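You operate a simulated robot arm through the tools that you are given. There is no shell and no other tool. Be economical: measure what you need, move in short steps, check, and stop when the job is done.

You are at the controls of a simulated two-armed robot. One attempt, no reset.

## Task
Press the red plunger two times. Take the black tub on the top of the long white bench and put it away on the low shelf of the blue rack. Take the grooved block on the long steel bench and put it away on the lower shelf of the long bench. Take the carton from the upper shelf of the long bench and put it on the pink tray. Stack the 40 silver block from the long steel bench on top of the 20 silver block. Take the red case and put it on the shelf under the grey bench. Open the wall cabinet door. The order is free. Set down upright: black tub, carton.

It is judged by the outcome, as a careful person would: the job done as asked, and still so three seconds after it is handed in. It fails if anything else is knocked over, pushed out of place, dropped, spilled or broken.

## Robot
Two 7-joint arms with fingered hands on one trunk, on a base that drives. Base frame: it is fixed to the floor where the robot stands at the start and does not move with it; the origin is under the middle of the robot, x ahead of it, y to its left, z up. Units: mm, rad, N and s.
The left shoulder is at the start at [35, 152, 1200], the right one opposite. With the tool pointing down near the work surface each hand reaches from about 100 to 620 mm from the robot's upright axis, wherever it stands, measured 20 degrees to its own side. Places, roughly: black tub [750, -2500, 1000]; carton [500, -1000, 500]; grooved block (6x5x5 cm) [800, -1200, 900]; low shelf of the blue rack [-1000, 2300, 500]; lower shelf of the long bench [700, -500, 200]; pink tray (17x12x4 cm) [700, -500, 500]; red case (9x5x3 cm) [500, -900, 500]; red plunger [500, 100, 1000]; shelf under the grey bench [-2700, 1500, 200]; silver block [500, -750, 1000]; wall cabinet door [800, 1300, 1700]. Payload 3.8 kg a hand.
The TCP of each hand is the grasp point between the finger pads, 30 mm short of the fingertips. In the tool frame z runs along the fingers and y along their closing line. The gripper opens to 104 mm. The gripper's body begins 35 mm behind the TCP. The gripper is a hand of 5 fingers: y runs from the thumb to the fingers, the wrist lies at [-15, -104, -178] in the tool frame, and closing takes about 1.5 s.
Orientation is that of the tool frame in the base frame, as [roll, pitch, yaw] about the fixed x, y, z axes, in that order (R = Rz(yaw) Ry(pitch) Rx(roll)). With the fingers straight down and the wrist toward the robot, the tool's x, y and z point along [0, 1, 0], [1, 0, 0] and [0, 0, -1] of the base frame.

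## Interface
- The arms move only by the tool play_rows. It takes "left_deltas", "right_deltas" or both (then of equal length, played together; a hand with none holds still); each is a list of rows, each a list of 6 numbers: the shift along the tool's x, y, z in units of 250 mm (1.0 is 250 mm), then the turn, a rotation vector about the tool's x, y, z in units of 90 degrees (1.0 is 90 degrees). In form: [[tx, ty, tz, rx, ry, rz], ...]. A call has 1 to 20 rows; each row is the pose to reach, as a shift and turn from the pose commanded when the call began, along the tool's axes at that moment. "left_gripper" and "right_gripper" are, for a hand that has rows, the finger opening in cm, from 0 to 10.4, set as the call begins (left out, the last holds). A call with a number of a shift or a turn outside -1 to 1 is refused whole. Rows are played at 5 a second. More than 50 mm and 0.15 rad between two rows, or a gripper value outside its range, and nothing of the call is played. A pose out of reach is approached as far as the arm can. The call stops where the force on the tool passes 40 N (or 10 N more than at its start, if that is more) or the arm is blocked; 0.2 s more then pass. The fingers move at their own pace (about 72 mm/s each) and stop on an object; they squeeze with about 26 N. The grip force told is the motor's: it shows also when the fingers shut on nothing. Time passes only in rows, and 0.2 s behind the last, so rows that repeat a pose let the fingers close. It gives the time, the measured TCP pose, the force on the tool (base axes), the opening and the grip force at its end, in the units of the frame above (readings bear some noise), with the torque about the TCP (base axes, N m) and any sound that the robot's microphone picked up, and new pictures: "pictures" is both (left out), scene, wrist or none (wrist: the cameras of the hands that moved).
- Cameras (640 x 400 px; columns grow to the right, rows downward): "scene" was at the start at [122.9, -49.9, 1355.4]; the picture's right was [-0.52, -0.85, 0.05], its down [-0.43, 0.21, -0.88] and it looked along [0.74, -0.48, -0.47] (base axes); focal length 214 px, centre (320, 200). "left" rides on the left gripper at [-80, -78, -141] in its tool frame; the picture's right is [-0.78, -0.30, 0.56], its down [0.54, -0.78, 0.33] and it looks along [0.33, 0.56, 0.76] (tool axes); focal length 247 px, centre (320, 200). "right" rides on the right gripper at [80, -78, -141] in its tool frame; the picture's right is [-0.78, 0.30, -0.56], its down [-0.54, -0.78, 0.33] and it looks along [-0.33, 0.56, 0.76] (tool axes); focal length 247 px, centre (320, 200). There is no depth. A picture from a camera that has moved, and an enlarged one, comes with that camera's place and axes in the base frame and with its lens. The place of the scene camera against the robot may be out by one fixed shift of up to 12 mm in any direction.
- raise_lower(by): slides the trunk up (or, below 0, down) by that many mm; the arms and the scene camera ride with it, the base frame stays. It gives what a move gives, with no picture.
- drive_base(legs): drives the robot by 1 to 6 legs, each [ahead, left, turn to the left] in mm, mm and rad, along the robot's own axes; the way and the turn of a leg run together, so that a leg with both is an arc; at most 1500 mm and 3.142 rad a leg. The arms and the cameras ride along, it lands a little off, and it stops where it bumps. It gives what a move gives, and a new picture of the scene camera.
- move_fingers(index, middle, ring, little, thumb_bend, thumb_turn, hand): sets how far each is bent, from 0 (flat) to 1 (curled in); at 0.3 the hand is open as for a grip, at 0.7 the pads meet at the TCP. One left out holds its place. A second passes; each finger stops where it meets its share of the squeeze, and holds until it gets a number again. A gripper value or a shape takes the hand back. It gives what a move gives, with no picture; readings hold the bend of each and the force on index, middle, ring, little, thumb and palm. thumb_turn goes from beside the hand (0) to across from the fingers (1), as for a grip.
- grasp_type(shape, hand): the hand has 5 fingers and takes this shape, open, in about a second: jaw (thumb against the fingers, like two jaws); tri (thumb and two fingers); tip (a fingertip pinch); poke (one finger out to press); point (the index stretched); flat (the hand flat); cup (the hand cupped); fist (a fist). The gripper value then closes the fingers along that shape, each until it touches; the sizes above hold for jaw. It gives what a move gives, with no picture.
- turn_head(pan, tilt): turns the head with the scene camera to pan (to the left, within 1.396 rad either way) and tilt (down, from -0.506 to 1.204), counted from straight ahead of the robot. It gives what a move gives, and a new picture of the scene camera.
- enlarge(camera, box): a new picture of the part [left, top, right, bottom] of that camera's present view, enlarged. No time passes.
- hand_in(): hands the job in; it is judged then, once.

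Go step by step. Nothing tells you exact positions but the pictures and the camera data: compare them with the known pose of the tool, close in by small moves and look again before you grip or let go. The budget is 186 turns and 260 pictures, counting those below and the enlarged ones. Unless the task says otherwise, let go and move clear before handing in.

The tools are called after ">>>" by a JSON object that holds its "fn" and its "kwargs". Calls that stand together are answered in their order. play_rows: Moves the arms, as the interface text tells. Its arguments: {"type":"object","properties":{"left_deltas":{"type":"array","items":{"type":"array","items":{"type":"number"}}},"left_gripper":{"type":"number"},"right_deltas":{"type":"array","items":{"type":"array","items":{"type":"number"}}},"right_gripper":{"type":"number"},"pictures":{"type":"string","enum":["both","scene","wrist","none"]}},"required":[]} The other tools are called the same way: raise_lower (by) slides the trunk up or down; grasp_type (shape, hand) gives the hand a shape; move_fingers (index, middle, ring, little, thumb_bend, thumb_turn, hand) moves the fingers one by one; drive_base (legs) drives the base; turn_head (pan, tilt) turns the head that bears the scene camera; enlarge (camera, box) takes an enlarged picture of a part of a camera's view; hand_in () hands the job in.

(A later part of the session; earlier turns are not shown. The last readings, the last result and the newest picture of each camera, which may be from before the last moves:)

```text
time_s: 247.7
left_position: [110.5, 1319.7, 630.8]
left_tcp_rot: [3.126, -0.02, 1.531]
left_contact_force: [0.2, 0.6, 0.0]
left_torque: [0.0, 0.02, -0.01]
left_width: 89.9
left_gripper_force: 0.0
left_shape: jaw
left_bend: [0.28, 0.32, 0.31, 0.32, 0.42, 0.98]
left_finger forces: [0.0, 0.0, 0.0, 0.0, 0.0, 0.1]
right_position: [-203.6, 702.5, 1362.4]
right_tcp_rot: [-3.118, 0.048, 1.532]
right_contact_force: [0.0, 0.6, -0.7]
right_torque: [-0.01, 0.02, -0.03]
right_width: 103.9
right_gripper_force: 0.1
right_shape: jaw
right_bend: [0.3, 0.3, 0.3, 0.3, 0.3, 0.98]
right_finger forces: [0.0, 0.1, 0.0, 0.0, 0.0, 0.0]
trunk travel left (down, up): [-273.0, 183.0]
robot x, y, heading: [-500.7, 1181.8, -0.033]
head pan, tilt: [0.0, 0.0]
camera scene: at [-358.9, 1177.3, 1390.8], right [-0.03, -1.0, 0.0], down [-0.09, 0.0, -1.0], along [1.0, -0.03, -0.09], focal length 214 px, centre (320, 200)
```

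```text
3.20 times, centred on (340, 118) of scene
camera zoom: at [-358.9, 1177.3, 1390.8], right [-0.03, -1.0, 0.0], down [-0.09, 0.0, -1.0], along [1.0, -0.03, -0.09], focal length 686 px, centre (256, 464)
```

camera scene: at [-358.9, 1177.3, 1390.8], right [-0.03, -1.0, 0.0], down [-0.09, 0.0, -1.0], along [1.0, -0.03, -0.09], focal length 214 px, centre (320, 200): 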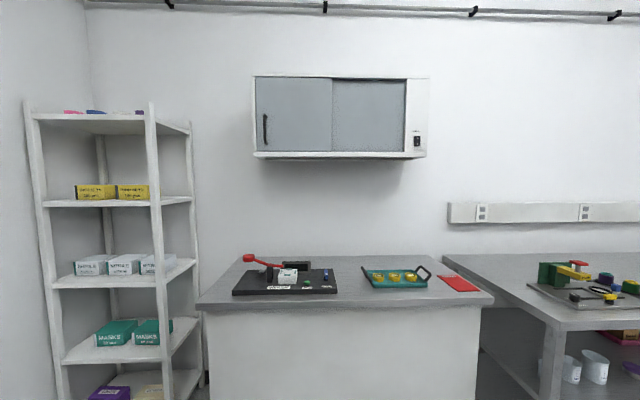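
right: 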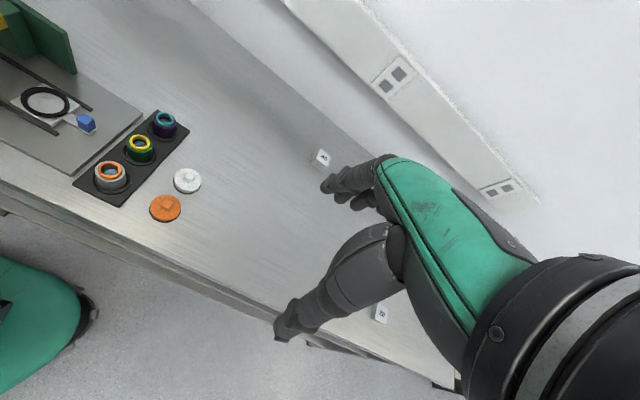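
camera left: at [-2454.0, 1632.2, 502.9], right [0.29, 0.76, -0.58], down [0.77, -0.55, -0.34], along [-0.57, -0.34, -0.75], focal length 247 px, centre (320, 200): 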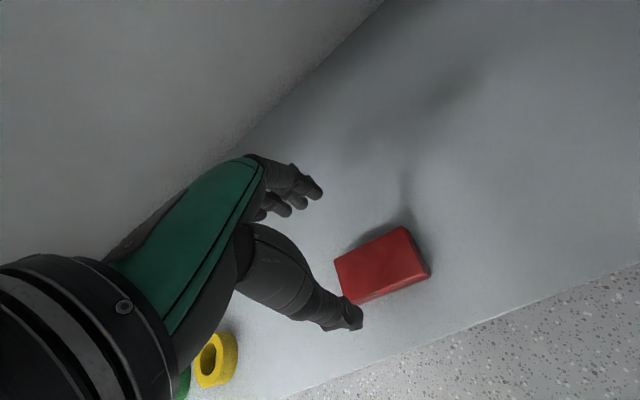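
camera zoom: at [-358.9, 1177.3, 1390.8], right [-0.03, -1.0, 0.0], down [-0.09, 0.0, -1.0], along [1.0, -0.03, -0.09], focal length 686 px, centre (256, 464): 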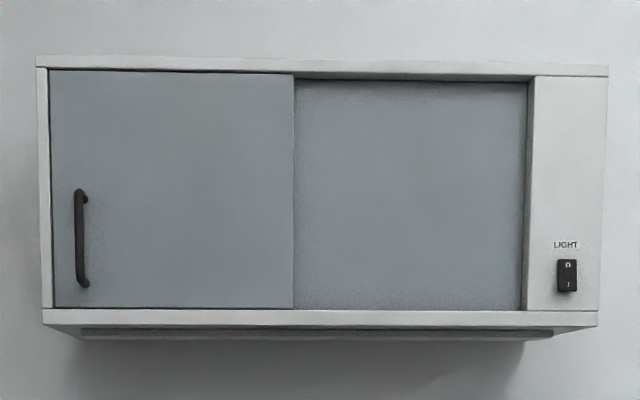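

It's a sliding door; the front panel with the handle on its left must slide right. I'll raise the trunk and orient the left hand forward with fingers on the left side of the handle.

>>> {"fn": "raise_lower", "kwargs": {"by": 150}}

>>> {"fn": "play_rows", "kwargs": {"left_deltas": [[0, 0, -0.08, 0, 0, -0.085], [0, 0, -0.16, 0, 0, -0.17], [0, 0, -0.24, 0, 0, -0.25], [0, 0, -0.32, 0, 0, -0.33], [0, 0, -0.4, 0, 0, -0.41], [0, 0, -0.48, 0, 0, -0.5], [0, 0, -0.56, 0, 0, -0.58], [0, 0, -0.64, 0, 0, -0.66], [0, 0, -0.72, 0, 0, -0.74], [0, 0, -0.8, 0, 0, -0.82], [0, 0, -0.9, 0, 0, -0.9], [0, 0, -1.0, 0, 0, -0.98]], "left_gripper": 10.4, "pictures": "none"}}

>>> {"fn": "play_rows", "kwargs": {"left_deltas": [[0, 0, -0.08, 0, -0.085, 0], [0, 0, -0.16, 0, -0.17, 0], [0, 0, -0.24, 0, -0.25, 0], [0, 0, -0.32, 0, -0.33, 0], [0, 0, -0.4, 0, -0.41, 0], [0, 0, -0.48, 0, -0.5, 0], [0, 0, -0.56, 0, -0.58, 0], [0, 0, -0.64, 0, -0.66, 0], [0, 0, -0.72, 0, -0.74, 0], [0, 0, -0.8, 0, -0.82, 0], [0, 0, -0.9, 0, -0.9, 0], [0, 0, -1.0, 0, -0.98, 0]], "pictures": "scene"}}

```text
time_s: 249.5
left_position: [113.1, 1320.2, 791.0]
left_tcp_rot: [3.116, -0.019, 1.532]
left_contact_force: [0.6, -0.2, 0.0]
left_torque: [0.02, 0.02, 0.0]
left_width: 90.0
left_gripper_force: 0.0
left_shape: jaw
left_bend: [0.28, 0.32, 0.31, 0.32, 0.42, 0.98]
left_finger forces: [0.1, 0.0, 0.1, 0.0, 0.0, 0.1]
right_position: [-204.0, 701.9, 1513.9]
right_tcp_rot: [-3.116, 0.047, 1.533]
right_contact_force: [-0.2, 0.1, 0.1]
right_torque: [0.0, 0.02, -0.05]
right_width: 103.9
right_gripper_force: 0.1
right_shape: jaw
right_bend: [0.3, 0.3, 0.3, 0.3, 0.3, 0.98]
right_finger forces: [0.1, 0.1, 0.0, 0.0, 0.1, 0.1]
trunk travel left (down, up): [-423.0, 33.0]
robot x, y, heading: [-494.8, 1187.0, -0.034]
head pan, tilt: [0.0, 0.0]
```

```text
time_s: 252.1
left_position: [118.1, 1310.7, 1034.2]
left_tcp_rot: [3.122, 0.022, 3.075]
left_contact_force: [0.1, -0.2, -0.8]
left_torque: [0.01, -0.02, 0.02]
left_width: 103.8
left_gripper_force: 0.2
left_shape: jaw
left_bend: [0.3, 0.3, 0.3, 0.3, 0.3, 0.98]
left_finger forces: [0.0, 0.1, 0.1, 0.0, 0.0, 0.0]
left hand out of reach, approached as far as the arm can: row 1, 2, 3, 4, 5, 6, 7, 8, 9, 10, 11, 12
right_position: [-205.7, 701.3, 1513.2]
right_tcp_rot: [-3.116, 0.046, 1.532]
right_contact_force: [0.2, 0.0, 1.3]
right_torque: [0.02, 0.01, -0.01]
right_width: 104.2
right_gripper_force: 0.0
right_shape: jaw
right_bend: [0.3, 0.3, 0.3, 0.3, 0.3, 0.98]
right_finger forces: [0.0, 0.1, 0.0, 0.0, 0.0, 0.1]
trunk travel left (down, up): [-423.0, 33.0]
robot x, y, heading: [-498.8, 1184.9, -0.036]
head pan, tilt: [0.0, 0.0]
```

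```text
time_s: 254.9
left_position: [169.3, 1284.7, 1147.3]
left_tcp_rot: [2.511, 1.173, 2.397]
left_contact_force: [-0.1, 0.3, 0.3]
left_torque: [0.02, 0.0, -0.05]
left_width: 104.0
left_gripper_force: 0.1
left_shape: jaw
left_bend: [0.3, 0.3, 0.3, 0.3, 0.3, 0.97]
left_finger forces: [0.0, 0.0, 0.1, 0.0, 0.0, 0.1]
left hand out of reach, approached as far as the arm can: row 1, 2, 3, 4, 5, 6, 7, 8, 9, 10, 11
right_position: [-207.8, 706.5, 1514.7]
right_tcp_rot: [-3.119, 0.048, 1.532]
right_contact_force: [0.0, -0.1, -0.3]
right_torque: [-0.01, -0.04, 0.0]
right_width: 103.9
right_gripper_force: 0.0
right_shape: jaw
right_bend: [0.3, 0.3, 0.3, 0.3, 0.3, 0.98]
right_finger forces: [0.0, 0.0, 0.0, 0.2, 0.1, 0.0]
trunk travel left (down, up): [-423.0, 33.0]
robot x, y, heading: [-498.2, 1181.9, -0.03]
head pan, tilt: [0.0, 0.0]
stopped in row 12 (left hand): the arm was blocked; the commanded pose is now the measured one
camera scene: at [-403.9, 1183.2, 1554.2], right [-0.03, -1.0, 0.0], down [0.0, 0.0, -1.0], along [1.0, -0.03, 0.0], focal length 214 px, centre (320, 200)
```

scene: 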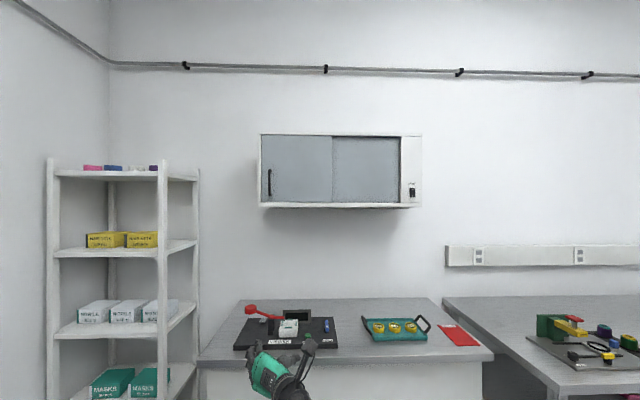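

The handle triangulates to about [778, 1428, 1655]. The hand already faces forward; I'll bring it up and in.

>>> {"fn": "play_rows", "kwargs": {"left_deltas": [[-0.11, 0.06, -0.085, 0, 0, 0], [-0.22, 0.12, -0.17, 0, 0, 0], [-0.33, 0.17, -0.255, 0, 0, 0], [-0.44, 0.23, -0.34, 0, 0, 0], [-0.55, 0.29, -0.42, 0, 0, 0], [-0.66, 0.35, -0.5, 0, 0, 0], [-0.78, 0.4, -0.594, 0, 0, 0]], "pictures": "none"}}

>>> {"fn": "play_rows", "kwargs": {"left_deltas": [[-0.11, 0.06, -0.085, 0, 0, 0], [-0.22, 0.12, -0.17, 0, 0, 0], [-0.33, 0.17, -0.255, 0, 0, 0], [-0.44, 0.23, -0.34, 0, 0, 0], [-0.55, 0.29, -0.42, 0, 0, 0], [-0.66, 0.35, -0.5, 0, 0, 0], [-0.78, 0.4, -0.594, 0, 0, 0]], "pictures": "both"}}

```text
time_s: 256.5
left_position: [103.9, 1349.4, 1392.3]
left_tcp_rot: [2.462, 1.14, 2.376]
left_contact_force: [-0.6, -0.3, -0.7]
left_torque: [0.0, 0.0, 0.01]
left_width: 104.0
left_gripper_force: 0.1
left_shape: jaw
left_bend: [0.3, 0.3, 0.3, 0.3, 0.3, 0.97]
left_finger forces: [0.0, 0.0, 0.0, 0.0, 0.1, 0.0]
right_position: [-205.7, 701.2, 1513.6]
right_tcp_rot: [-3.118, 0.045, 1.528]
right_contact_force: [0.2, 0.3, -0.2]
right_torque: [0.0, 0.0, 0.0]
right_width: 103.9
right_gripper_force: 0.1
right_shape: jaw
right_bend: [0.3, 0.3, 0.3, 0.3, 0.3, 0.98]
right_finger forces: [0.0, 0.0, 0.1, 0.0, 0.0, 0.0]
trunk travel left (down, up): [-423.0, 33.0]
robot x, y, heading: [-499.2, 1186.0, -0.036]
head pan, tilt: [0.0, 0.0]
```

```text
time_s: 258.1
left_position: [32.2, 1391.0, 1646.3]
left_tcp_rot: [2.516, 1.172, 2.399]
left_contact_force: [-0.2, -0.1, -0.2]
left_torque: [-0.04, 0.02, 0.01]
left_width: 104.0
left_gripper_force: 0.0
left_shape: jaw
left_bend: [0.3, 0.3, 0.3, 0.3, 0.3, 0.97]
left_finger forces: [0.0, 0.0, 0.0, 0.0, 0.0, 0.0]
right_position: [-205.3, 701.8, 1512.5]
right_tcp_rot: [-3.119, 0.046, 1.53]
right_contact_force: [0.5, 0.3, 0.1]
right_torque: [0.02, -0.02, -0.01]
right_width: 103.8
right_gripper_force: 0.0
right_shape: jaw
right_bend: [0.3, 0.3, 0.3, 0.3, 0.3, 0.98]
right_finger forces: [0.1, 0.1, 0.1, 0.0, 0.0, 0.1]
trunk travel left (down, up): [-423.0, 33.0]
robot x, y, heading: [-496.5, 1182.9, -0.034]
head pan, tilt: [0.0, 0.0]
camera scene: at [-402.0, 1178.5, 1554.0], right [-0.03, -1.0, 0.0], down [0.0, 0.0, -1.0], along [1.0, -0.03, 0.0], focal length 214 px, centre (320, 200)
camera left: at [-91.8, 1306.2, 1748.2], right [0.7, -0.53, 0.47], down [0.04, -0.63, -0.77], along [0.71, 0.57, -0.42], focal length 247 px, centre (320, 200)
```

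scene: 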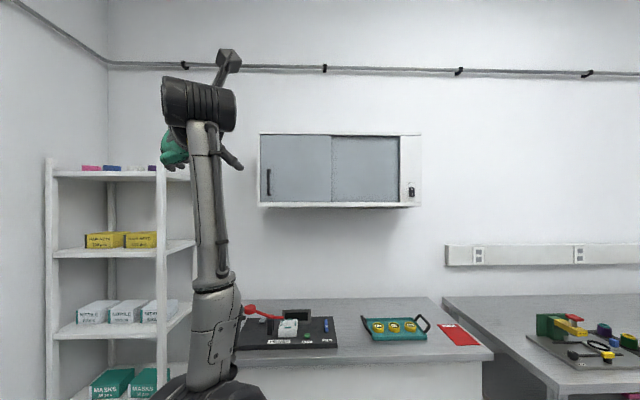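
left: 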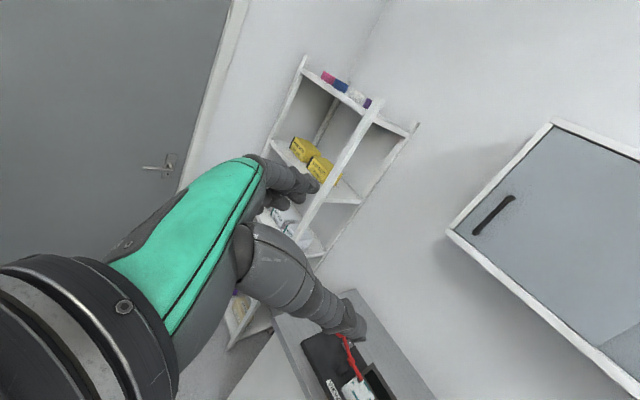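

Handle confirmed near [778, 1425, 1650], and the hand's fingers are set to its left side. Drive forward 640 mm.

>>> {"fn": "drive_base", "kwargs": {"legs": [[640, 0, 0.034]]}}

>>> {"fn": "enlarge", "kwargs": {"camera": "left", "box": [0, 0, 640, 400]}}

```text
time_s: 261.6
left_position: [667.5, 1381.1, 1647.7]
left_tcp_rot: [2.514, 1.173, 2.41]
left_contact_force: [-0.5, 0.0, -0.4]
left_torque: [-0.01, 0.03, 0.02]
left_width: 103.8
left_gripper_force: 0.0
left_shape: jaw
left_bend: [0.3, 0.3, 0.3, 0.3, 0.3, 0.97]
left_finger forces: [0.0, 0.0, 0.0, 0.0, 0.0, 0.1]
right_position: [441.6, 688.2, 1513.5]
right_tcp_rot: [-3.119, 0.047, 1.543]
right_contact_force: [0.4, -0.3, -0.3]
right_torque: [0.02, -0.05, 0.0]
right_width: 103.7
right_gripper_force: 0.0
right_shape: jaw
right_bend: [0.3, 0.3, 0.3, 0.3, 0.3, 0.98]
right_finger forces: [0.0, 0.0, 0.0, 0.1, 0.0, 0.0]
trunk travel left (down, up): [-423.0, 33.0]
robot x, y, heading: [143.6, 1166.1, -0.024]
head pan, tilt: [0.0, 0.0]
camera scene: at [237.7, 1163.2, 1554.1], right [-0.02, -1.0, 0.0], down [0.0, 0.0, -1.0], along [1.0, -0.02, 0.0], focal length 214 px, centre (320, 200)
```

scene: 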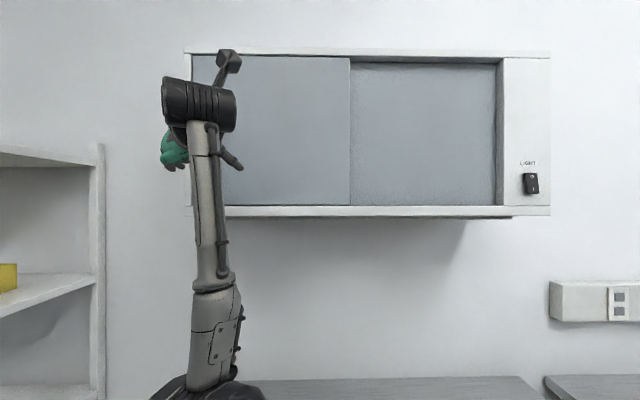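

```text
1.00 times, centred on (320, 200) of left (not enlarged: the box is as wide or as high as the picture)
camera zoom: at [545.9, 1295.2, 1748.2], right [0.71, -0.52, 0.47], down [0.05, -0.63, -0.77], along [0.7, 0.58, -0.42], focal length 247 px, centre (320, 200)
```

zoom: 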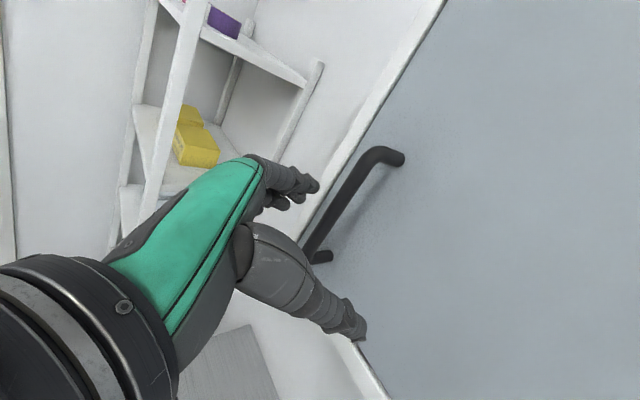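

The bar is at [722, 1416], z 1591–1716, door face x≈765. Shift left a little, then advance so the fingertips pass beside the bar.

>>> {"fn": "play_rows", "kwargs": {"left_deltas": [[-0.02, 0.07, -0.005, 0, 0, 0], [-0.025, 0.08, 0.0, 0, 0, 0], [-0.04, 0.09, 0.05, 0, 0, 0], [-0.05, 0.097, 0.114, 0, 0, 0], [-0.05, 0.097, 0.114, 0, 0, 0]], "pictures": "wrist"}}

>>> {"fn": "enlarge", "kwargs": {"camera": "left", "box": [220, 110, 460, 290]}}

```text
time_s: 262.8
left_position: [704.5, 1401.7, 1655.1]
left_tcp_rot: [2.511, 1.172, 2.409]
left_contact_force: [0.4, 0.2, 0.0]
left_torque: [-0.01, 0.02, 0.01]
left_width: 104.0
left_gripper_force: 0.1
left_shape: jaw
left_bend: [0.3, 0.3, 0.3, 0.3, 0.3, 0.97]
left_finger forces: [0.0, 0.0, 0.1, 0.0, 0.0, 0.1]
right_position: [443.8, 690.0, 1513.4]
right_tcp_rot: [-3.118, 0.047, 1.546]
right_contact_force: [-0.9, 0.4, -0.3]
right_torque: [0.02, 0.02, 0.01]
right_width: 104.0
right_gripper_force: 0.1
right_shape: jaw
right_bend: [0.3, 0.3, 0.3, 0.3, 0.3, 0.98]
right_finger forces: [0.0, 0.1, 0.1, 0.0, 0.0, 0.1]
trunk travel left (down, up): [-423.0, 33.0]
robot x, y, heading: [141.4, 1168.8, -0.019]
head pan, tilt: [0.0, 0.0]
camera left: at [582.9, 1314.6, 1756.0], right [0.71, -0.52, 0.47], down [0.05, -0.63, -0.77], along [0.7, 0.58, -0.42], focal length 247 px, centre (320, 200)
```

left: 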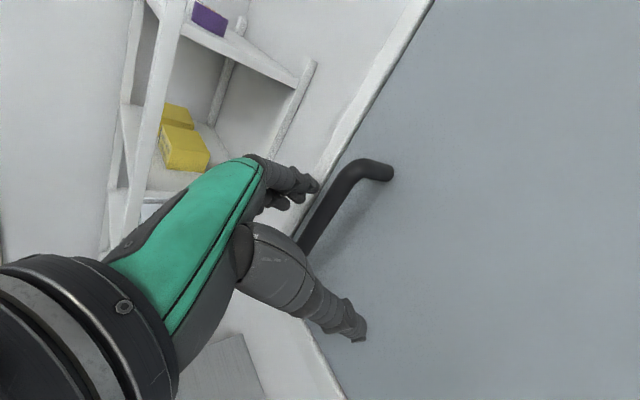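

```text
2.22 times, centred on (340, 200) of left
camera zoom: at [582.9, 1314.6, 1756.0], right [0.71, -0.52, 0.47], down [0.05, -0.63, -0.77], along [0.7, 0.58, -0.42], focal length 549 px, centre (276, 200)
```

zoom: 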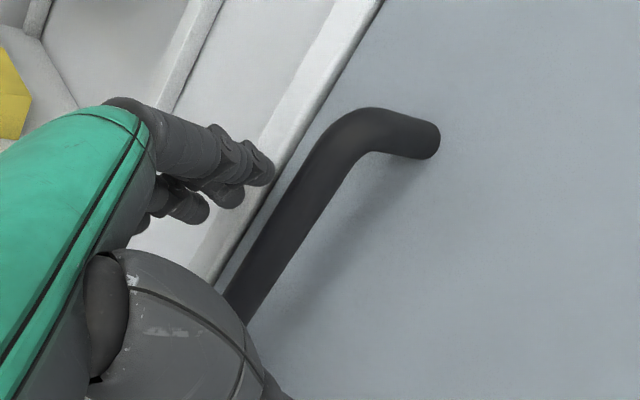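

The bar lies between fingers and thumb. Push right (−y) with the fingers.

>>> {"fn": "play_rows", "kwargs": {"left_deltas": [[-0.031, -0.115, 0.009, 0, 0, 0], [-0.063, -0.23, 0.017, 0, 0, 0], [-0.094, -0.345, 0.026, 0, 0, 0], [-0.126, -0.46, 0.035, 0, 0, 0], [-0.157, -0.576, 0.043, 0, 0, 0], [-0.189, -0.69, 0.052, 0, 0, 0]], "pictures": "both"}}

```text
time_s: 264.2
left_position: [704.8, 1218.6, 1655.9]
left_tcp_rot: [2.513, 1.171, 2.41]
left_contact_force: [-0.4, -0.6, -0.2]
left_torque: [0.0, 0.03, 0.0]
left_width: 104.0
left_gripper_force: 0.1
left_shape: jaw
left_bend: [0.3, 0.3, 0.3, 0.3, 0.3, 0.97]
left_finger forces: [0.0, 0.1, 0.1, 0.0, 0.0, 0.0]
right_position: [442.6, 688.1, 1512.4]
right_tcp_rot: [-3.117, 0.045, 1.544]
right_contact_force: [-0.7, 0.3, 0.2]
right_torque: [0.01, -0.03, 0.0]
right_width: 104.1
right_gripper_force: 0.2
right_shape: jaw
right_bend: [0.3, 0.3, 0.3, 0.3, 0.3, 0.98]
right_finger forces: [0.0, 0.0, 0.1, 0.0, 0.1, 0.0]
trunk travel left (down, up): [-423.0, 33.0]
robot x, y, heading: [143.8, 1169.7, -0.017]
head pan, tilt: [0.0, 0.0]
camera scene: at [239.6, 1162.0, 1554.0], right [-0.02, -1.0, 0.0], down [0.0, 0.0, -1.0], along [1.0, -0.02, 0.0], focal length 214 px, centre (320, 200)
camera left: at [583.6, 1132.1, 1755.6], right [0.71, -0.52, 0.47], down [0.05, -0.63, -0.78], along [0.7, 0.58, -0.42], focal length 247 px, centre (320, 200)
```

scene: 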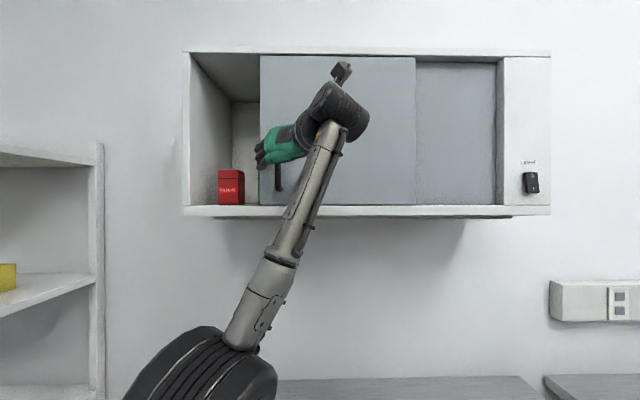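
left: 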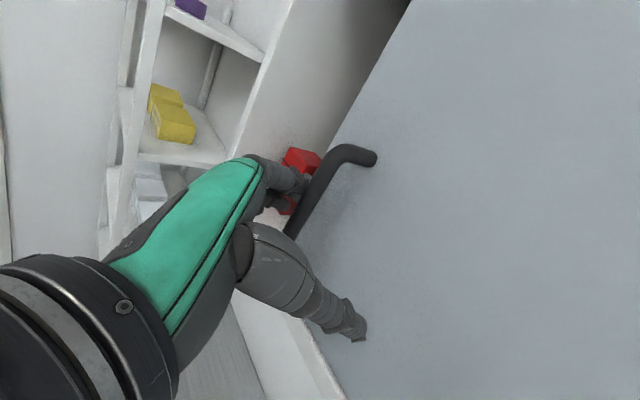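

The door slides freely. Continue about 190 mm more.

>>> {"fn": "play_rows", "kwargs": {"left_deltas": [[-0.031, -0.115, 0.009, 0, 0, 0], [-0.063, -0.23, 0.017, 0, 0, 0], [-0.094, -0.345, 0.026, 0, 0, 0], [-0.126, -0.46, 0.035, 0, 0, 0], [-0.157, -0.576, 0.043, 0, 0, 0], [-0.189, -0.69, 0.052, 0, 0, 0], [-0.205, -0.75, 0.056, 0, 0, 0]], "pictures": "both"}}

```text
time_s: 265.8
left_position: [703.1, 1084.4, 1644.9]
left_tcp_rot: [2.517, 1.17, 2.416]
left_contact_force: [1.7, 2.3, 0.1]
left_torque: [-0.03, 0.02, -0.02]
left_width: 103.7
left_gripper_force: 0.1
left_shape: jaw
left_bend: [0.29, 0.3, 0.3, 0.3, 0.3, 0.97]
left_finger forces: [1.5, 0.1, 0.1, 0.1, 0.0, 0.0]
left hand out of reach, approached as far as the arm can: row 5, 6, 7
right_position: [443.2, 689.7, 1513.9]
right_tcp_rot: [-3.117, 0.047, 1.546]
right_contact_force: [0.0, 0.1, 0.4]
right_torque: [-0.03, -0.01, 0.0]
right_width: 104.0
right_gripper_force: 0.1
right_shape: jaw
right_bend: [0.3, 0.3, 0.3, 0.3, 0.3, 0.98]
right_finger forces: [0.1, 0.0, 0.1, 0.0, 0.0, 0.0]
trunk travel left (down, up): [-423.0, 33.0]
robot x, y, heading: [142.3, 1164.4, -0.016]
head pan, tilt: [0.0, 0.0]
camera scene: at [239.8, 1163.8, 1553.9], right [-0.02, -1.0, 0.0], down [0.0, 0.0, -1.0], along [1.0, -0.02, 0.0], focal length 214 px, centre (320, 200)
camera left: at [581.6, 997.4, 1745.5], right [0.71, -0.52, 0.47], down [0.05, -0.63, -0.77], along [0.7, 0.58, -0.42], focal length 247 px, centre (320, 200)
```

scene: 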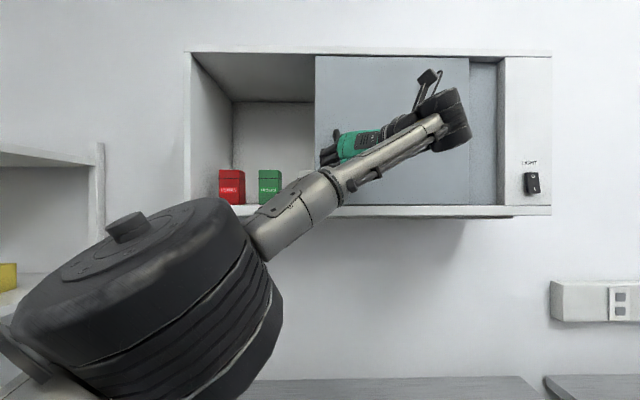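
left: 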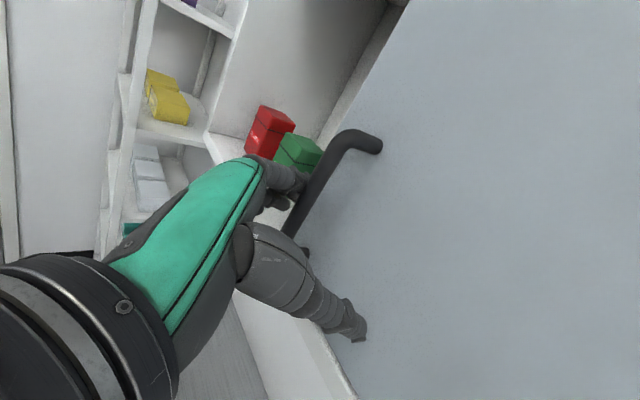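

Mostly open; push the last ~65 mm with a sideways base move.

>>> {"fn": "drive_base", "kwargs": {"legs": [[0, -66, 0]]}}

```text
time_s: 267.0
left_position: [703.5, 1033.4, 1644.9]
left_tcp_rot: [2.546, 1.176, 2.481]
left_contact_force: [-7.1, 13.6, -1.2]
left_torque: [-0.3, -0.06, 0.51]
left_width: 104.0
left_gripper_force: 0.2
left_shape: jaw
left_bend: [0.23, 0.3, 0.3, 0.3, 0.3, 0.97]
left_finger forces: [15.5, 0.0, 0.0, 0.1, 0.0, 0.0]
right_position: [441.5, 625.3, 1512.6]
right_tcp_rot: [-3.117, 0.044, 1.549]
right_contact_force: [0.1, -0.7, 0.6]
right_torque: [0.06, 0.06, 0.02]
right_width: 103.7
right_gripper_force: 0.1
right_shape: jaw
right_bend: [0.3, 0.3, 0.3, 0.3, 0.3, 0.98]
right_finger forces: [0.1, 0.1, 0.0, 0.0, 0.0, 0.0]
trunk travel left (down, up): [-423.0, 33.0]
robot x, y, heading: [140.8, 1100.8, -0.011]
head pan, tilt: [0.0, 0.0]
stopped in leg 1: the force on the tool passed its limit at 46 N (the readings are from after the stop); the commanded pose is now the measured one
camera scene: at [236.5, 1098.1, 1554.0], right [-0.01, -1.0, 0.0], down [0.0, 0.0, -1.0], along [1.0, -0.01, 0.0], focal length 214 px, centre (320, 200)
```

scene: 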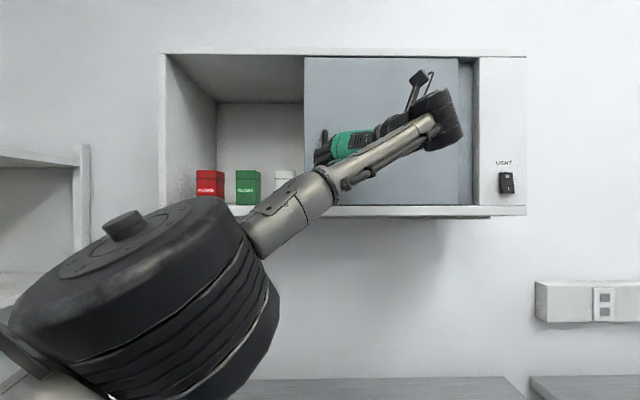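

The door is fully open (end stop). Ease off and back straight out.

>>> {"fn": "drive_base", "kwargs": {"legs": [[0, 12, 0], [-600, 0, 0]]}}

>>> {"fn": "enlarge", "kwargs": {"camera": "scene", "box": [200, 100, 460, 260]}}

```text
time_s: 270.8
left_position: [95.7, 1052.8, 1642.7]
left_tcp_rot: [2.543, 1.173, 2.468]
left_contact_force: [-0.4, 0.3, -0.4]
left_torque: [-0.02, -0.02, 0.02]
left_width: 103.9
left_gripper_force: 0.1
left_shape: jaw
left_bend: [0.3, 0.3, 0.3, 0.3, 0.3, 0.97]
left_finger forces: [0.0, 0.0, 0.1, 0.0, 0.1, 0.0]
right_position: [-167.3, 646.1, 1512.9]
right_tcp_rot: [-3.115, 0.045, 1.547]
right_contact_force: [1.0, -0.2, 0.3]
right_torque: [0.0, 0.01, 0.04]
right_width: 104.0
right_gripper_force: 0.1
right_shape: jaw
right_bend: [0.3, 0.3, 0.3, 0.3, 0.3, 0.98]
right_finger forces: [0.0, 0.1, 0.0, 0.1, 0.0, 0.0]
trunk travel left (down, up): [-423.0, 33.0]
robot x, y, heading: [-473.7, 1122.3, -0.017]
head pan, tilt: [0.0, 0.0]
camera scene: at [-371.6, 1119.5, 1553.8], right [-0.02, -1.0, 0.0], down [-0.01, 0.0, -1.0], along [1.0, -0.02, -0.01], focal length 214 px, centre (320, 200)
```

scene: 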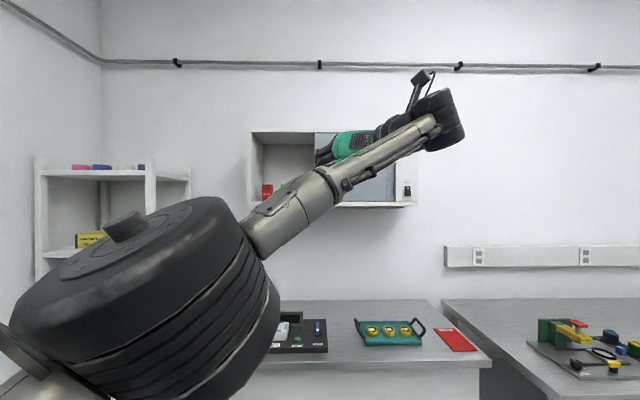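

```text
2.46 times, centred on (330, 180) of scene
camera zoom: at [-371.6, 1119.5, 1553.8], right [-0.02, -1.0, 0.0], down [-0.01, 0.0, -1.0], along [1.0, -0.02, -0.01], focal length 528 px, centre (295, 249)
```

zoom: 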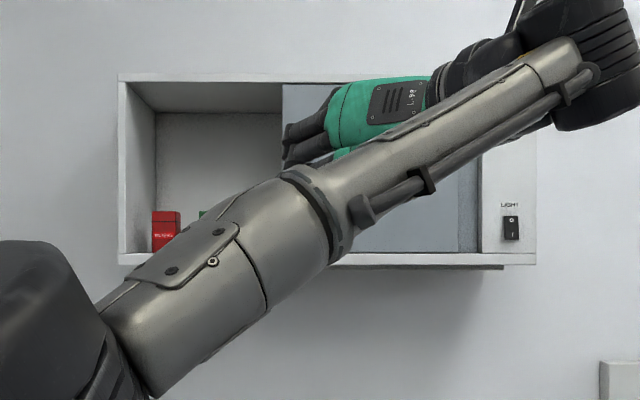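

The cabinet is open. Now the black tub: lower the trunk to normal and drive down the aisle to the white bench.

>>> {"fn": "raise_lower", "kwargs": {"by": -150}}

>>> {"fn": "drive_base", "kwargs": {"legs": [[0, 0, -1.55], [1400, 0, 0], [1400, 0, 0], [500, 0, 0], [0, 0, 1.3]]}}

>>> {"fn": "turn_head", "kwargs": {"pan": -0.1, "tilt": 0.35}}

```text
time_s: 272.5
left_position: [91.4, 1049.9, 1495.2]
left_tcp_rot: [2.545, 1.175, 2.469]
left_contact_force: [0.7, 0.0, 0.1]
left_torque: [-0.01, 0.0, -0.03]
left_width: 104.2
left_gripper_force: 0.1
left_shape: jaw
left_bend: [0.3, 0.3, 0.3, 0.3, 0.3, 0.97]
left_finger forces: [0.1, 0.0, 0.0, 0.1, 0.1, 0.0]
right_position: [-169.1, 646.1, 1363.2]
right_tcp_rot: [-3.118, 0.045, 1.546]
right_contact_force: [0.5, -0.3, 1.0]
right_torque: [0.01, -0.02, 0.01]
right_width: 104.1
right_gripper_force: 0.0
right_shape: jaw
right_bend: [0.3, 0.3, 0.3, 0.3, 0.3, 0.98]
right_finger forces: [0.1, 0.0, 0.0, 0.0, 0.1, 0.0]
trunk travel left (down, up): [-273.0, 183.0]
robot x, y, heading: [-467.1, 1119.6, -0.015]
head pan, tilt: [0.0, 0.0]
```

```text
time_s: 295.4
left_position: [98.4, -2322.3, 1495.6]
left_tcp_rot: [2.54, 1.174, 2.251]
left_contact_force: [0.8, 0.0, 0.7]
left_torque: [0.01, 0.03, 0.01]
left_width: 104.1
left_gripper_force: 0.0
left_shape: jaw
left_bend: [0.3, 0.3, 0.3, 0.3, 0.3, 0.97]
left_finger forces: [0.0, 0.1, 0.1, 0.1, 0.0, 0.0]
right_position: [-242.6, -2661.9, 1362.1]
right_tcp_rot: [-3.118, 0.046, 1.332]
right_contact_force: [0.0, 0.1, 0.4]
right_torque: [0.01, 0.01, 0.02]
right_width: 103.9
right_gripper_force: 0.1
right_shape: jaw
right_bend: [0.3, 0.3, 0.3, 0.3, 0.3, 0.98]
right_finger forces: [0.0, 0.1, 0.1, 0.0, 0.0, 0.1]
trunk travel left (down, up): [-273.0, 183.0]
robot x, y, heading: [-437.9, -2134.2, -0.231]
head pan, tilt: [0.0, 0.0]
camera scene: at [-301.1, -2165.7, 1390.8], right [-0.23, -0.97, 0.0], down [-0.09, 0.02, -1.0], along [0.97, -0.23, -0.09], focal length 214 px, centre (320, 200)
```

scene: 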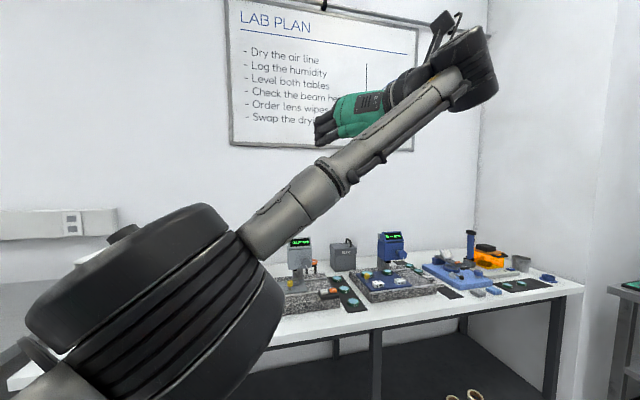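

```text
time_s: 296.3
left_position: [99.0, -2323.7, 1494.1]
left_tcp_rot: [2.543, 1.173, 2.253]
left_contact_force: [0.1, 0.0, -1.3]
left_torque: [0.02, 0.0, -0.02]
left_width: 103.9
left_gripper_force: 0.0
left_shape: jaw
left_bend: [0.3, 0.3, 0.3, 0.3, 0.3, 0.97]
left_finger forces: [0.0, 0.1, 0.0, 0.0, 0.1, 0.1]
right_position: [-243.2, -2662.5, 1362.8]
right_tcp_rot: [-3.118, 0.047, 1.334]
right_contact_force: [0.3, 0.9, 0.1]
right_torque: [0.03, 0.02, 0.03]
right_width: 104.1
right_gripper_force: 0.1
right_shape: jaw
right_bend: [0.3, 0.3, 0.3, 0.3, 0.3, 0.98]
right_finger forces: [0.0, 0.0, 0.0, 0.0, 0.1, 0.0]
trunk travel left (down, up): [-273.0, 183.0]
robot x, y, heading: [-437.8, -2134.7, -0.232]
head pan, tilt: [-0.099, 0.351]
camera scene: at [-303.3, -2174.5, 1358.3], right [-0.32, -0.95, 0.01], down [-0.41, 0.13, -0.9], along [0.86, -0.3, -0.43], focal length 214 px, centre (320, 200)
```

scene: 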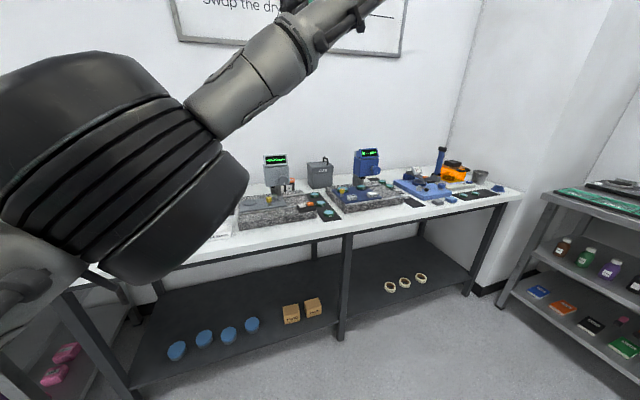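

>>> {"fn": "enlarge", "kwargs": {"camera": "scene", "box": [380, 130, 540, 230]}}

>>> {"fn": "enlarge", "kwargs": {"camera": "scene", "box": [230, 130, 430, 240]}}

```text
4.00 times, centred on (460, 180) of scene
camera zoom: at [-303.3, -2174.5, 1358.3], right [-0.32, -0.95, 0.01], down [-0.41, 0.13, -0.9], along [0.86, -0.3, -0.43], focal length 858 px, centre (-240, 280)
```

zoom: 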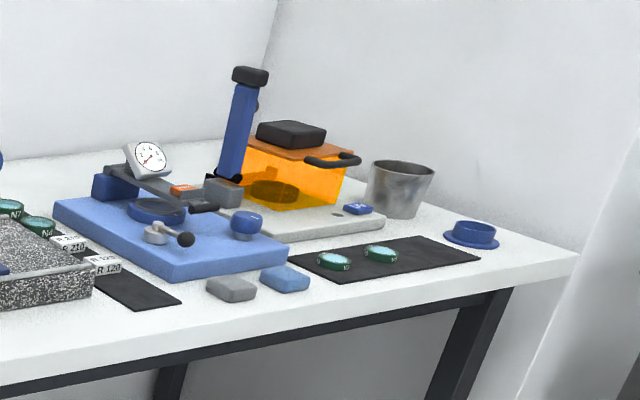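

```text
3.20 times, centred on (330, 185) of scene
camera zoom: at [-303.3, -2174.5, 1358.3], right [-0.32, -0.95, 0.01], down [-0.41, 0.13, -0.9], along [0.86, -0.3, -0.43], focal length 686 px, centre (288, 248)
```

zoom: 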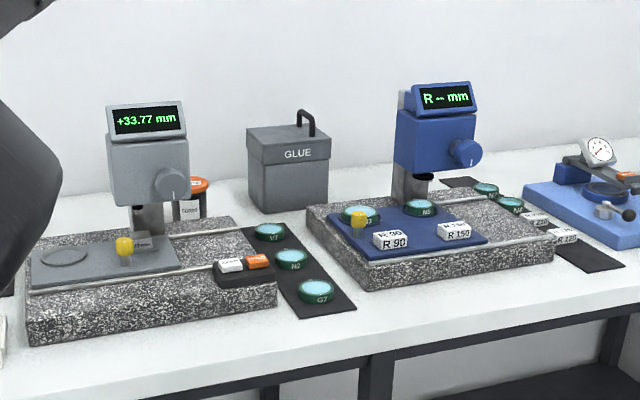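

The candidates are a dark jar behind the grey gauge and a grey GLUE box; I need a closer look. I'll move the left arm aside and approach.

>>> {"fn": "play_rows", "kwargs": {"left_deltas": [[0.044, 0.16, -0.01, 0, 0, 0], [0.09, 0.32, -0.02, 0, 0, 0], [0.13, 0.48, -0.035, 0, 0, 0], [0.17, 0.64, -0.05, 0, 0, 0], [0.22, 0.8, -0.06, 0, 0, 0], [0.26, 0.96, -0.07, 0, 0, 0]], "pictures": "none"}}

>>> {"fn": "drive_base", "kwargs": {"legs": [[250, -50, 0.23]]}}

>>> {"fn": "enlarge", "kwargs": {"camera": "scene", "box": [160, 120, 440, 290]}}

```text
time_s: 297.7
left_position: [142.8, -2073.3, 1492.5]
left_tcp_rot: [2.54, 1.173, 2.25]
left_contact_force: [1.1, -0.1, 0.4]
left_torque: [-0.02, -0.03, -0.02]
left_width: 104.0
left_gripper_force: 0.0
left_shape: jaw
left_bend: [0.3, 0.3, 0.3, 0.3, 0.3, 0.97]
left_finger forces: [0.0, 0.1, 0.0, 0.1, 0.0, 0.0]
right_position: [-243.3, -2661.4, 1362.9]
right_tcp_rot: [-3.119, 0.048, 1.333]
right_contact_force: [-0.7, 0.8, -0.2]
right_torque: [0.0, -0.01, -0.01]
right_width: 104.0
right_gripper_force: 0.0
right_shape: jaw
right_bend: [0.3, 0.3, 0.3, 0.3, 0.3, 0.98]
right_finger forces: [0.0, 0.0, 0.1, 0.1, 0.0, 0.1]
trunk travel left (down, up): [-273.0, 183.0]
robot x, y, heading: [-437.1, -2136.8, -0.233]
head pan, tilt: [-0.099, 0.351]
```

```text
time_s: 299.5
left_position: [348.5, -2026.2, 1496.2]
left_tcp_rot: [2.538, 1.175, 2.475]
left_contact_force: [-0.1, 0.2, 0.0]
left_torque: [0.01, -0.01, -0.04]
left_width: 103.9
left_gripper_force: 0.1
left_shape: jaw
left_bend: [0.3, 0.3, 0.3, 0.3, 0.3, 0.97]
left_finger forces: [0.0, 0.0, 0.1, 0.1, 0.0, 0.0]
right_position: [104.8, -2684.2, 1364.4]
right_tcp_rot: [-3.121, 0.045, 1.56]
right_contact_force: [0.3, 0.1, 0.1]
right_torque: [0.04, 0.04, 0.0]
right_width: 103.9
right_gripper_force: 0.0
right_shape: jaw
right_bend: [0.3, 0.3, 0.3, 0.3, 0.3, 0.98]
right_finger forces: [0.0, 0.0, 0.0, 0.0, 0.1, 0.0]
trunk travel left (down, up): [-273.0, 183.0]
robot x, y, heading: [-197.1, -2214.1, -0.005]
head pan, tilt: [-0.099, 0.351]
camera scene: at [-62.8, -2223.7, 1358.5], right [-0.1, -0.99, 0.01], down [-0.42, 0.04, -0.91], along [0.9, -0.1, -0.42], focal length 214 px, centre (320, 200)
```

scene: 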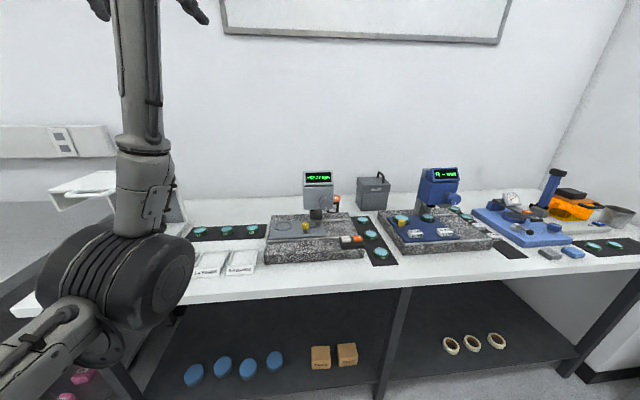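

```text
2.29 times, centred on (300, 205) of scene
camera zoom: at [-62.8, -2223.7, 1358.5], right [-0.1, -0.99, 0.01], down [-0.42, 0.04, -0.91], along [0.9, -0.1, -0.42], focal length 490 px, centre (366, 189)
```

zoom: 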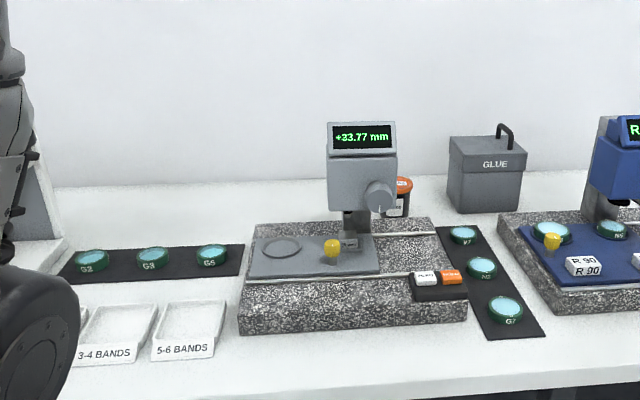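

The tub is the black jar with the orange lid behind the gauge, at about [790, -2388]. I'll approach with the right arm, robot turned left to bring the right shoulder closer.

>>> {"fn": "drive_base", "kwargs": {"legs": [[300, -150, 0], [0, 0, 0.6]]}}

>>> {"fn": "turn_head", "kwargs": {"pan": -0.6, "tilt": 0.5}}

>>> {"fn": "enlarge", "kwargs": {"camera": "right", "box": [0, 0, 640, 400]}}

```text
time_s: 303.3
left_position: [445.0, -1896.9, 1494.9]
left_tcp_rot: [2.542, 1.174, 3.081]
left_contact_force: [-0.2, -0.6, -0.4]
left_torque: [0.02, 0.02, -0.01]
left_width: 103.9
left_gripper_force: 0.1
left_shape: jaw
left_bend: [0.3, 0.3, 0.3, 0.3, 0.3, 0.97]
left_finger forces: [0.0, 0.0, 0.0, 0.1, 0.0, 0.1]
right_position: [614.5, -2579.3, 1363.6]
right_tcp_rot: [-3.116, 0.046, 2.16]
right_contact_force: [-1.0, -0.3, 0.4]
right_torque: [0.0, 0.01, 0.04]
right_width: 104.0
right_gripper_force: 0.2
right_shape: jaw
right_bend: [0.3, 0.3, 0.3, 0.3, 0.3, 0.98]
right_finger forces: [0.0, 0.1, 0.0, 0.1, 0.0, 0.0]
trunk travel left (down, up): [-273.0, 183.0]
robot x, y, heading: [92.0, -2358.1, 0.598]
head pan, tilt: [-0.099, 0.351]
camera scene: at [215.9, -2296.0, 1358.3], right [0.48, -0.88, 0.01], down [-0.37, -0.21, -0.9], along [0.8, 0.43, -0.43], focal length 214 px, centre (320, 200)
```

scene: 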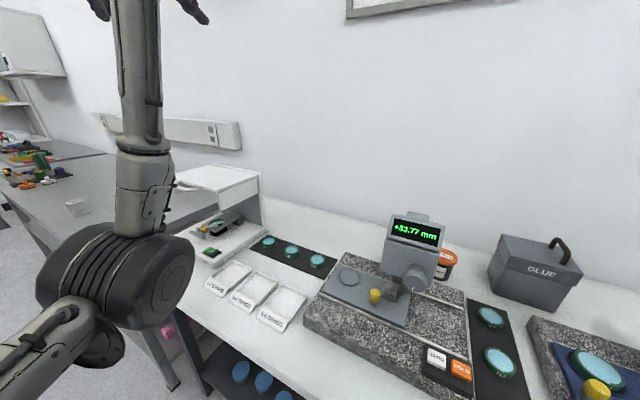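

```text
time_s: 304.2
left_position: [444.6, -1897.2, 1493.2]
left_tcp_rot: [2.544, 1.175, 3.081]
left_contact_force: [-0.4, 0.5, -0.2]
left_torque: [-0.01, 0.02, 0.01]
left_width: 103.7
left_gripper_force: 0.1
left_shape: jaw
left_bend: [0.3, 0.3, 0.3, 0.3, 0.3, 0.97]
left_finger forces: [0.0, 0.0, 0.1, 0.1, 0.0, 0.0]
right_position: [615.6, -2577.9, 1362.6]
right_tcp_rot: [-3.116, 0.043, 2.161]
right_contact_force: [-0.2, 0.5, -0.8]
right_torque: [0.02, 0.02, -0.03]
right_width: 104.0
right_gripper_force: 0.1
right_shape: jaw
right_bend: [0.3, 0.3, 0.3, 0.3, 0.3, 0.98]
right_finger forces: [0.0, 0.1, 0.1, 0.1, 0.0, 0.0]
trunk travel left (down, up): [-273.0, 183.0]
robot x, y, heading: [93.5, -2358.2, 0.599]
head pan, tilt: [-0.6, 0.499]
camera scene: at [224.2, -2341.3, 1346.2], right [0.0, -1.0, 0.05], down [-0.54, -0.04, -0.84], along [0.84, -0.03, -0.54], focal length 214 px, centre (320, 200)
```

scene: 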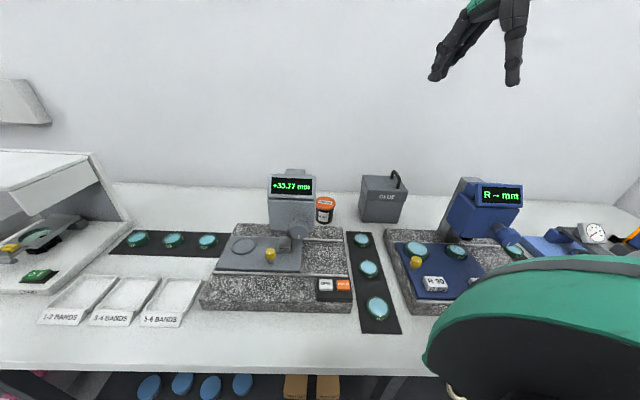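

```text
1.00 times, centred on (320, 200) of right (not enlarged: the box is as wide or as high as the picture)
camera zoom: at [506.9, -2547.4, 1502.0], right [0.67, -0.45, 0.58], down [-0.35, -0.89, -0.29], along [0.65, -0.01, -0.76], focal length 247 px, centre (320, 200)
```

zoom: 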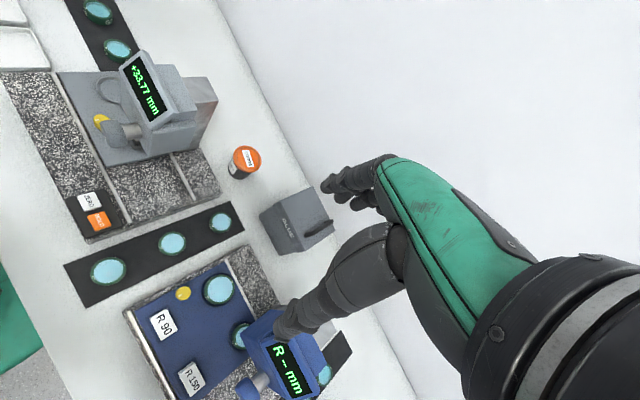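

Tub lid centre triangulates to [810, -2382], top z≈966, bench ≈890. I'll move the right hand above it with the thumb toward the right-front.

>>> {"fn": "play_rows", "kwargs": {"right_deltas": [[0.04, 0.18, 0.13, 0, 0, -0.05], [0.08, 0.36, 0.26, 0, 0, -0.1], [0.12, 0.54, 0.4, 0, 0, -0.14], [0.15, 0.72, 0.53, 0, 0, -0.19], [0.19, 0.9, 0.68, 0, 0, -0.24], [0.22, 1.0, 0.83, 0, 0, -0.28], [0.22, 1.0, 0.98, 0, 0, -0.28], [0.22, 1.0, 0.98, 0, 0, -0.28]], "pictures": "both"}}

```text
refused: row 1 steps farther than a row can; nothing moved
```

>>> {"fn": "play_rows", "kwargs": {"right_deltas": [[0.03, 0.13, 0.1, 0, 0, -0.04], [0.06, 0.26, 0.2, 0, 0, -0.08], [0.09, 0.39, 0.3, 0, 0, -0.12], [0.12, 0.52, 0.4, 0, 0, -0.16], [0.15, 0.65, 0.5, 0, 0, -0.2], [0.18, 0.78, 0.6, 0, 0, -0.24], [0.21, 0.9, 0.72, 0, 0, -0.28], [0.22, 1.0, 0.85, 0, 0, -0.28], [0.22, 1.0, 0.98, 0, 0, -0.28], [0.22, 1.0, 0.98, 0, 0, -0.28]], "pictures": "both"}}

```text
time_s: 306.4
left_position: [444.9, -1896.5, 1493.5]
left_tcp_rot: [2.54, 1.174, 3.079]
left_contact_force: [-0.6, 0.6, 1.1]
left_torque: [0.0, 0.01, 0.04]
left_width: 104.2
left_gripper_force: 0.1
left_shape: jaw
left_bend: [0.3, 0.3, 0.3, 0.3, 0.3, 0.97]
left_finger forces: [0.0, 0.0, 0.1, 0.0, 0.0, 0.1]
right_position: [794.4, -2406.2, 1110.2]
right_tcp_rot: [-3.099, 0.032, 2.6]
right_contact_force: [0.1, 0.6, 0.4]
right_torque: [-0.01, -0.01, -0.02]
right_width: 103.7
right_gripper_force: 0.0
right_shape: jaw
right_bend: [0.3, 0.3, 0.3, 0.3, 0.3, 0.98]
right_finger forces: [0.0, 0.0, 0.1, 0.0, 0.0, 0.1]
trunk travel left (down, up): [-273.0, 183.0]
robot x, y, heading: [99.9, -2360.3, 0.601]
head pan, tilt: [-0.6, 0.499]
camera scene: at [223.9, -2341.2, 1346.3], right [0.0, -1.0, 0.05], down [-0.54, -0.04, -0.84], along [0.84, -0.03, -0.54], focal length 214 px, centre (320, 200)
camera right: at [685.6, -2424.0, 1251.1], right [0.81, -0.12, 0.57], down [0.06, -0.96, -0.28], along [0.58, 0.26, -0.77], focal length 247 px, centre (320, 200)
```

scene: 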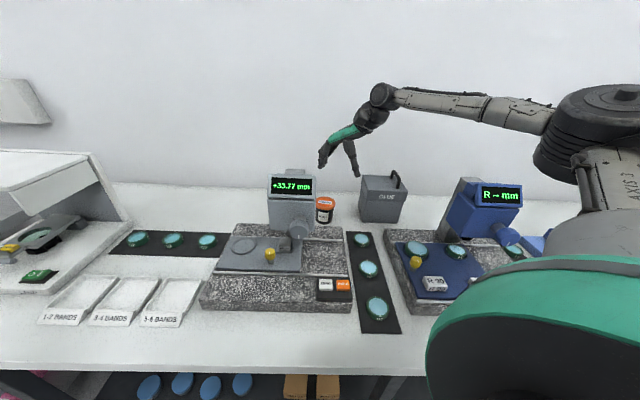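
right: 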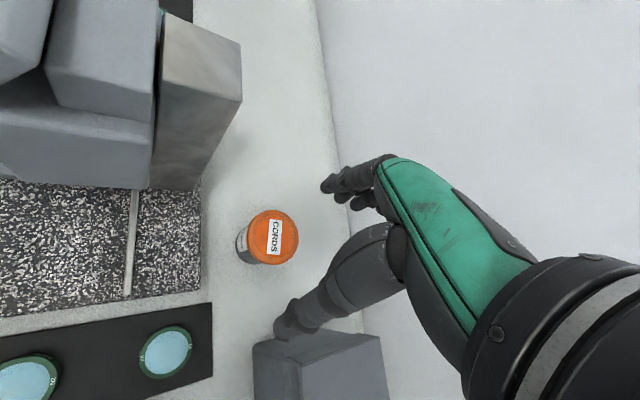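

Tub lid refined to [816, -2381]. Centre over it and lower partway.

>>> {"fn": "play_rows", "kwargs": {"right_deltas": [[-0.01, 0.065, 0, 0, 0, 0], [-0.022, 0.13, 0, 0, 0, 0], [-0.018, 0.136, 0.13, 0, 0, 0], [-0.014, 0.141, 0.26, 0, 0, 0], [-0.01, 0.147, 0.39, 0, 0, 0], [-0.006, 0.151, 0.495, 0, 0, 0], [-0.006, 0.151, 0.495, 0, 0, 0]], "pictures": "both"}}

```text
time_s: 308.0
left_position: [444.0, -1897.5, 1494.2]
left_tcp_rot: [2.541, 1.175, 3.08]
left_contact_force: [-0.5, -0.5, 0.1]
left_torque: [0.04, 0.01, 0.0]
left_width: 104.1
left_gripper_force: 0.0
left_shape: jaw
left_bend: [0.3, 0.3, 0.3, 0.3, 0.3, 0.97]
left_finger forces: [0.1, 0.0, 0.1, 0.0, 0.0, 0.0]
right_position: [815.0, -2380.4, 983.6]
right_tcp_rot: [-3.102, 0.032, 2.599]
right_contact_force: [-0.1, -0.1, -0.2]
right_torque: [0.01, -0.03, 0.02]
right_width: 103.9
right_gripper_force: 0.0
right_shape: jaw
right_bend: [0.3, 0.3, 0.3, 0.3, 0.3, 0.98]
right_finger forces: [0.0, 0.0, 0.1, 0.0, 0.0, 0.1]
trunk travel left (down, up): [-273.0, 183.0]
robot x, y, heading: [95.5, -2361.1, 0.596]
head pan, tilt: [-0.6, 0.499]
camera scene: at [224.0, -2341.2, 1346.2], right [0.0, -1.0, 0.05], down [-0.54, -0.04, -0.84], along [0.84, -0.03, -0.54], focal length 214 px, centre (320, 200)
camera right: at [705.6, -2397.8, 1125.0], right [0.81, -0.12, 0.57], down [0.06, -0.96, -0.28], along [0.58, 0.26, -0.77], focal length 247 px, centre (320, 200)
```

scene: 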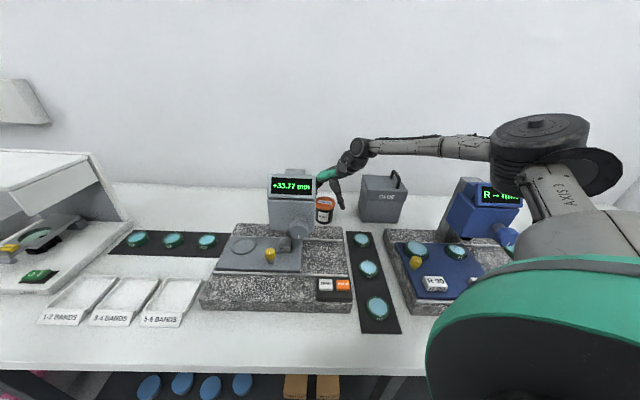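
right: 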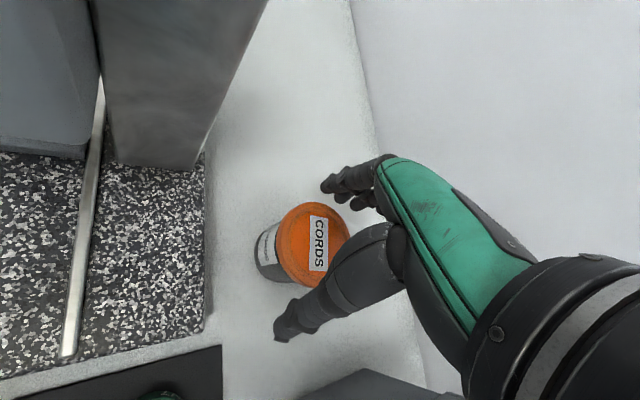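

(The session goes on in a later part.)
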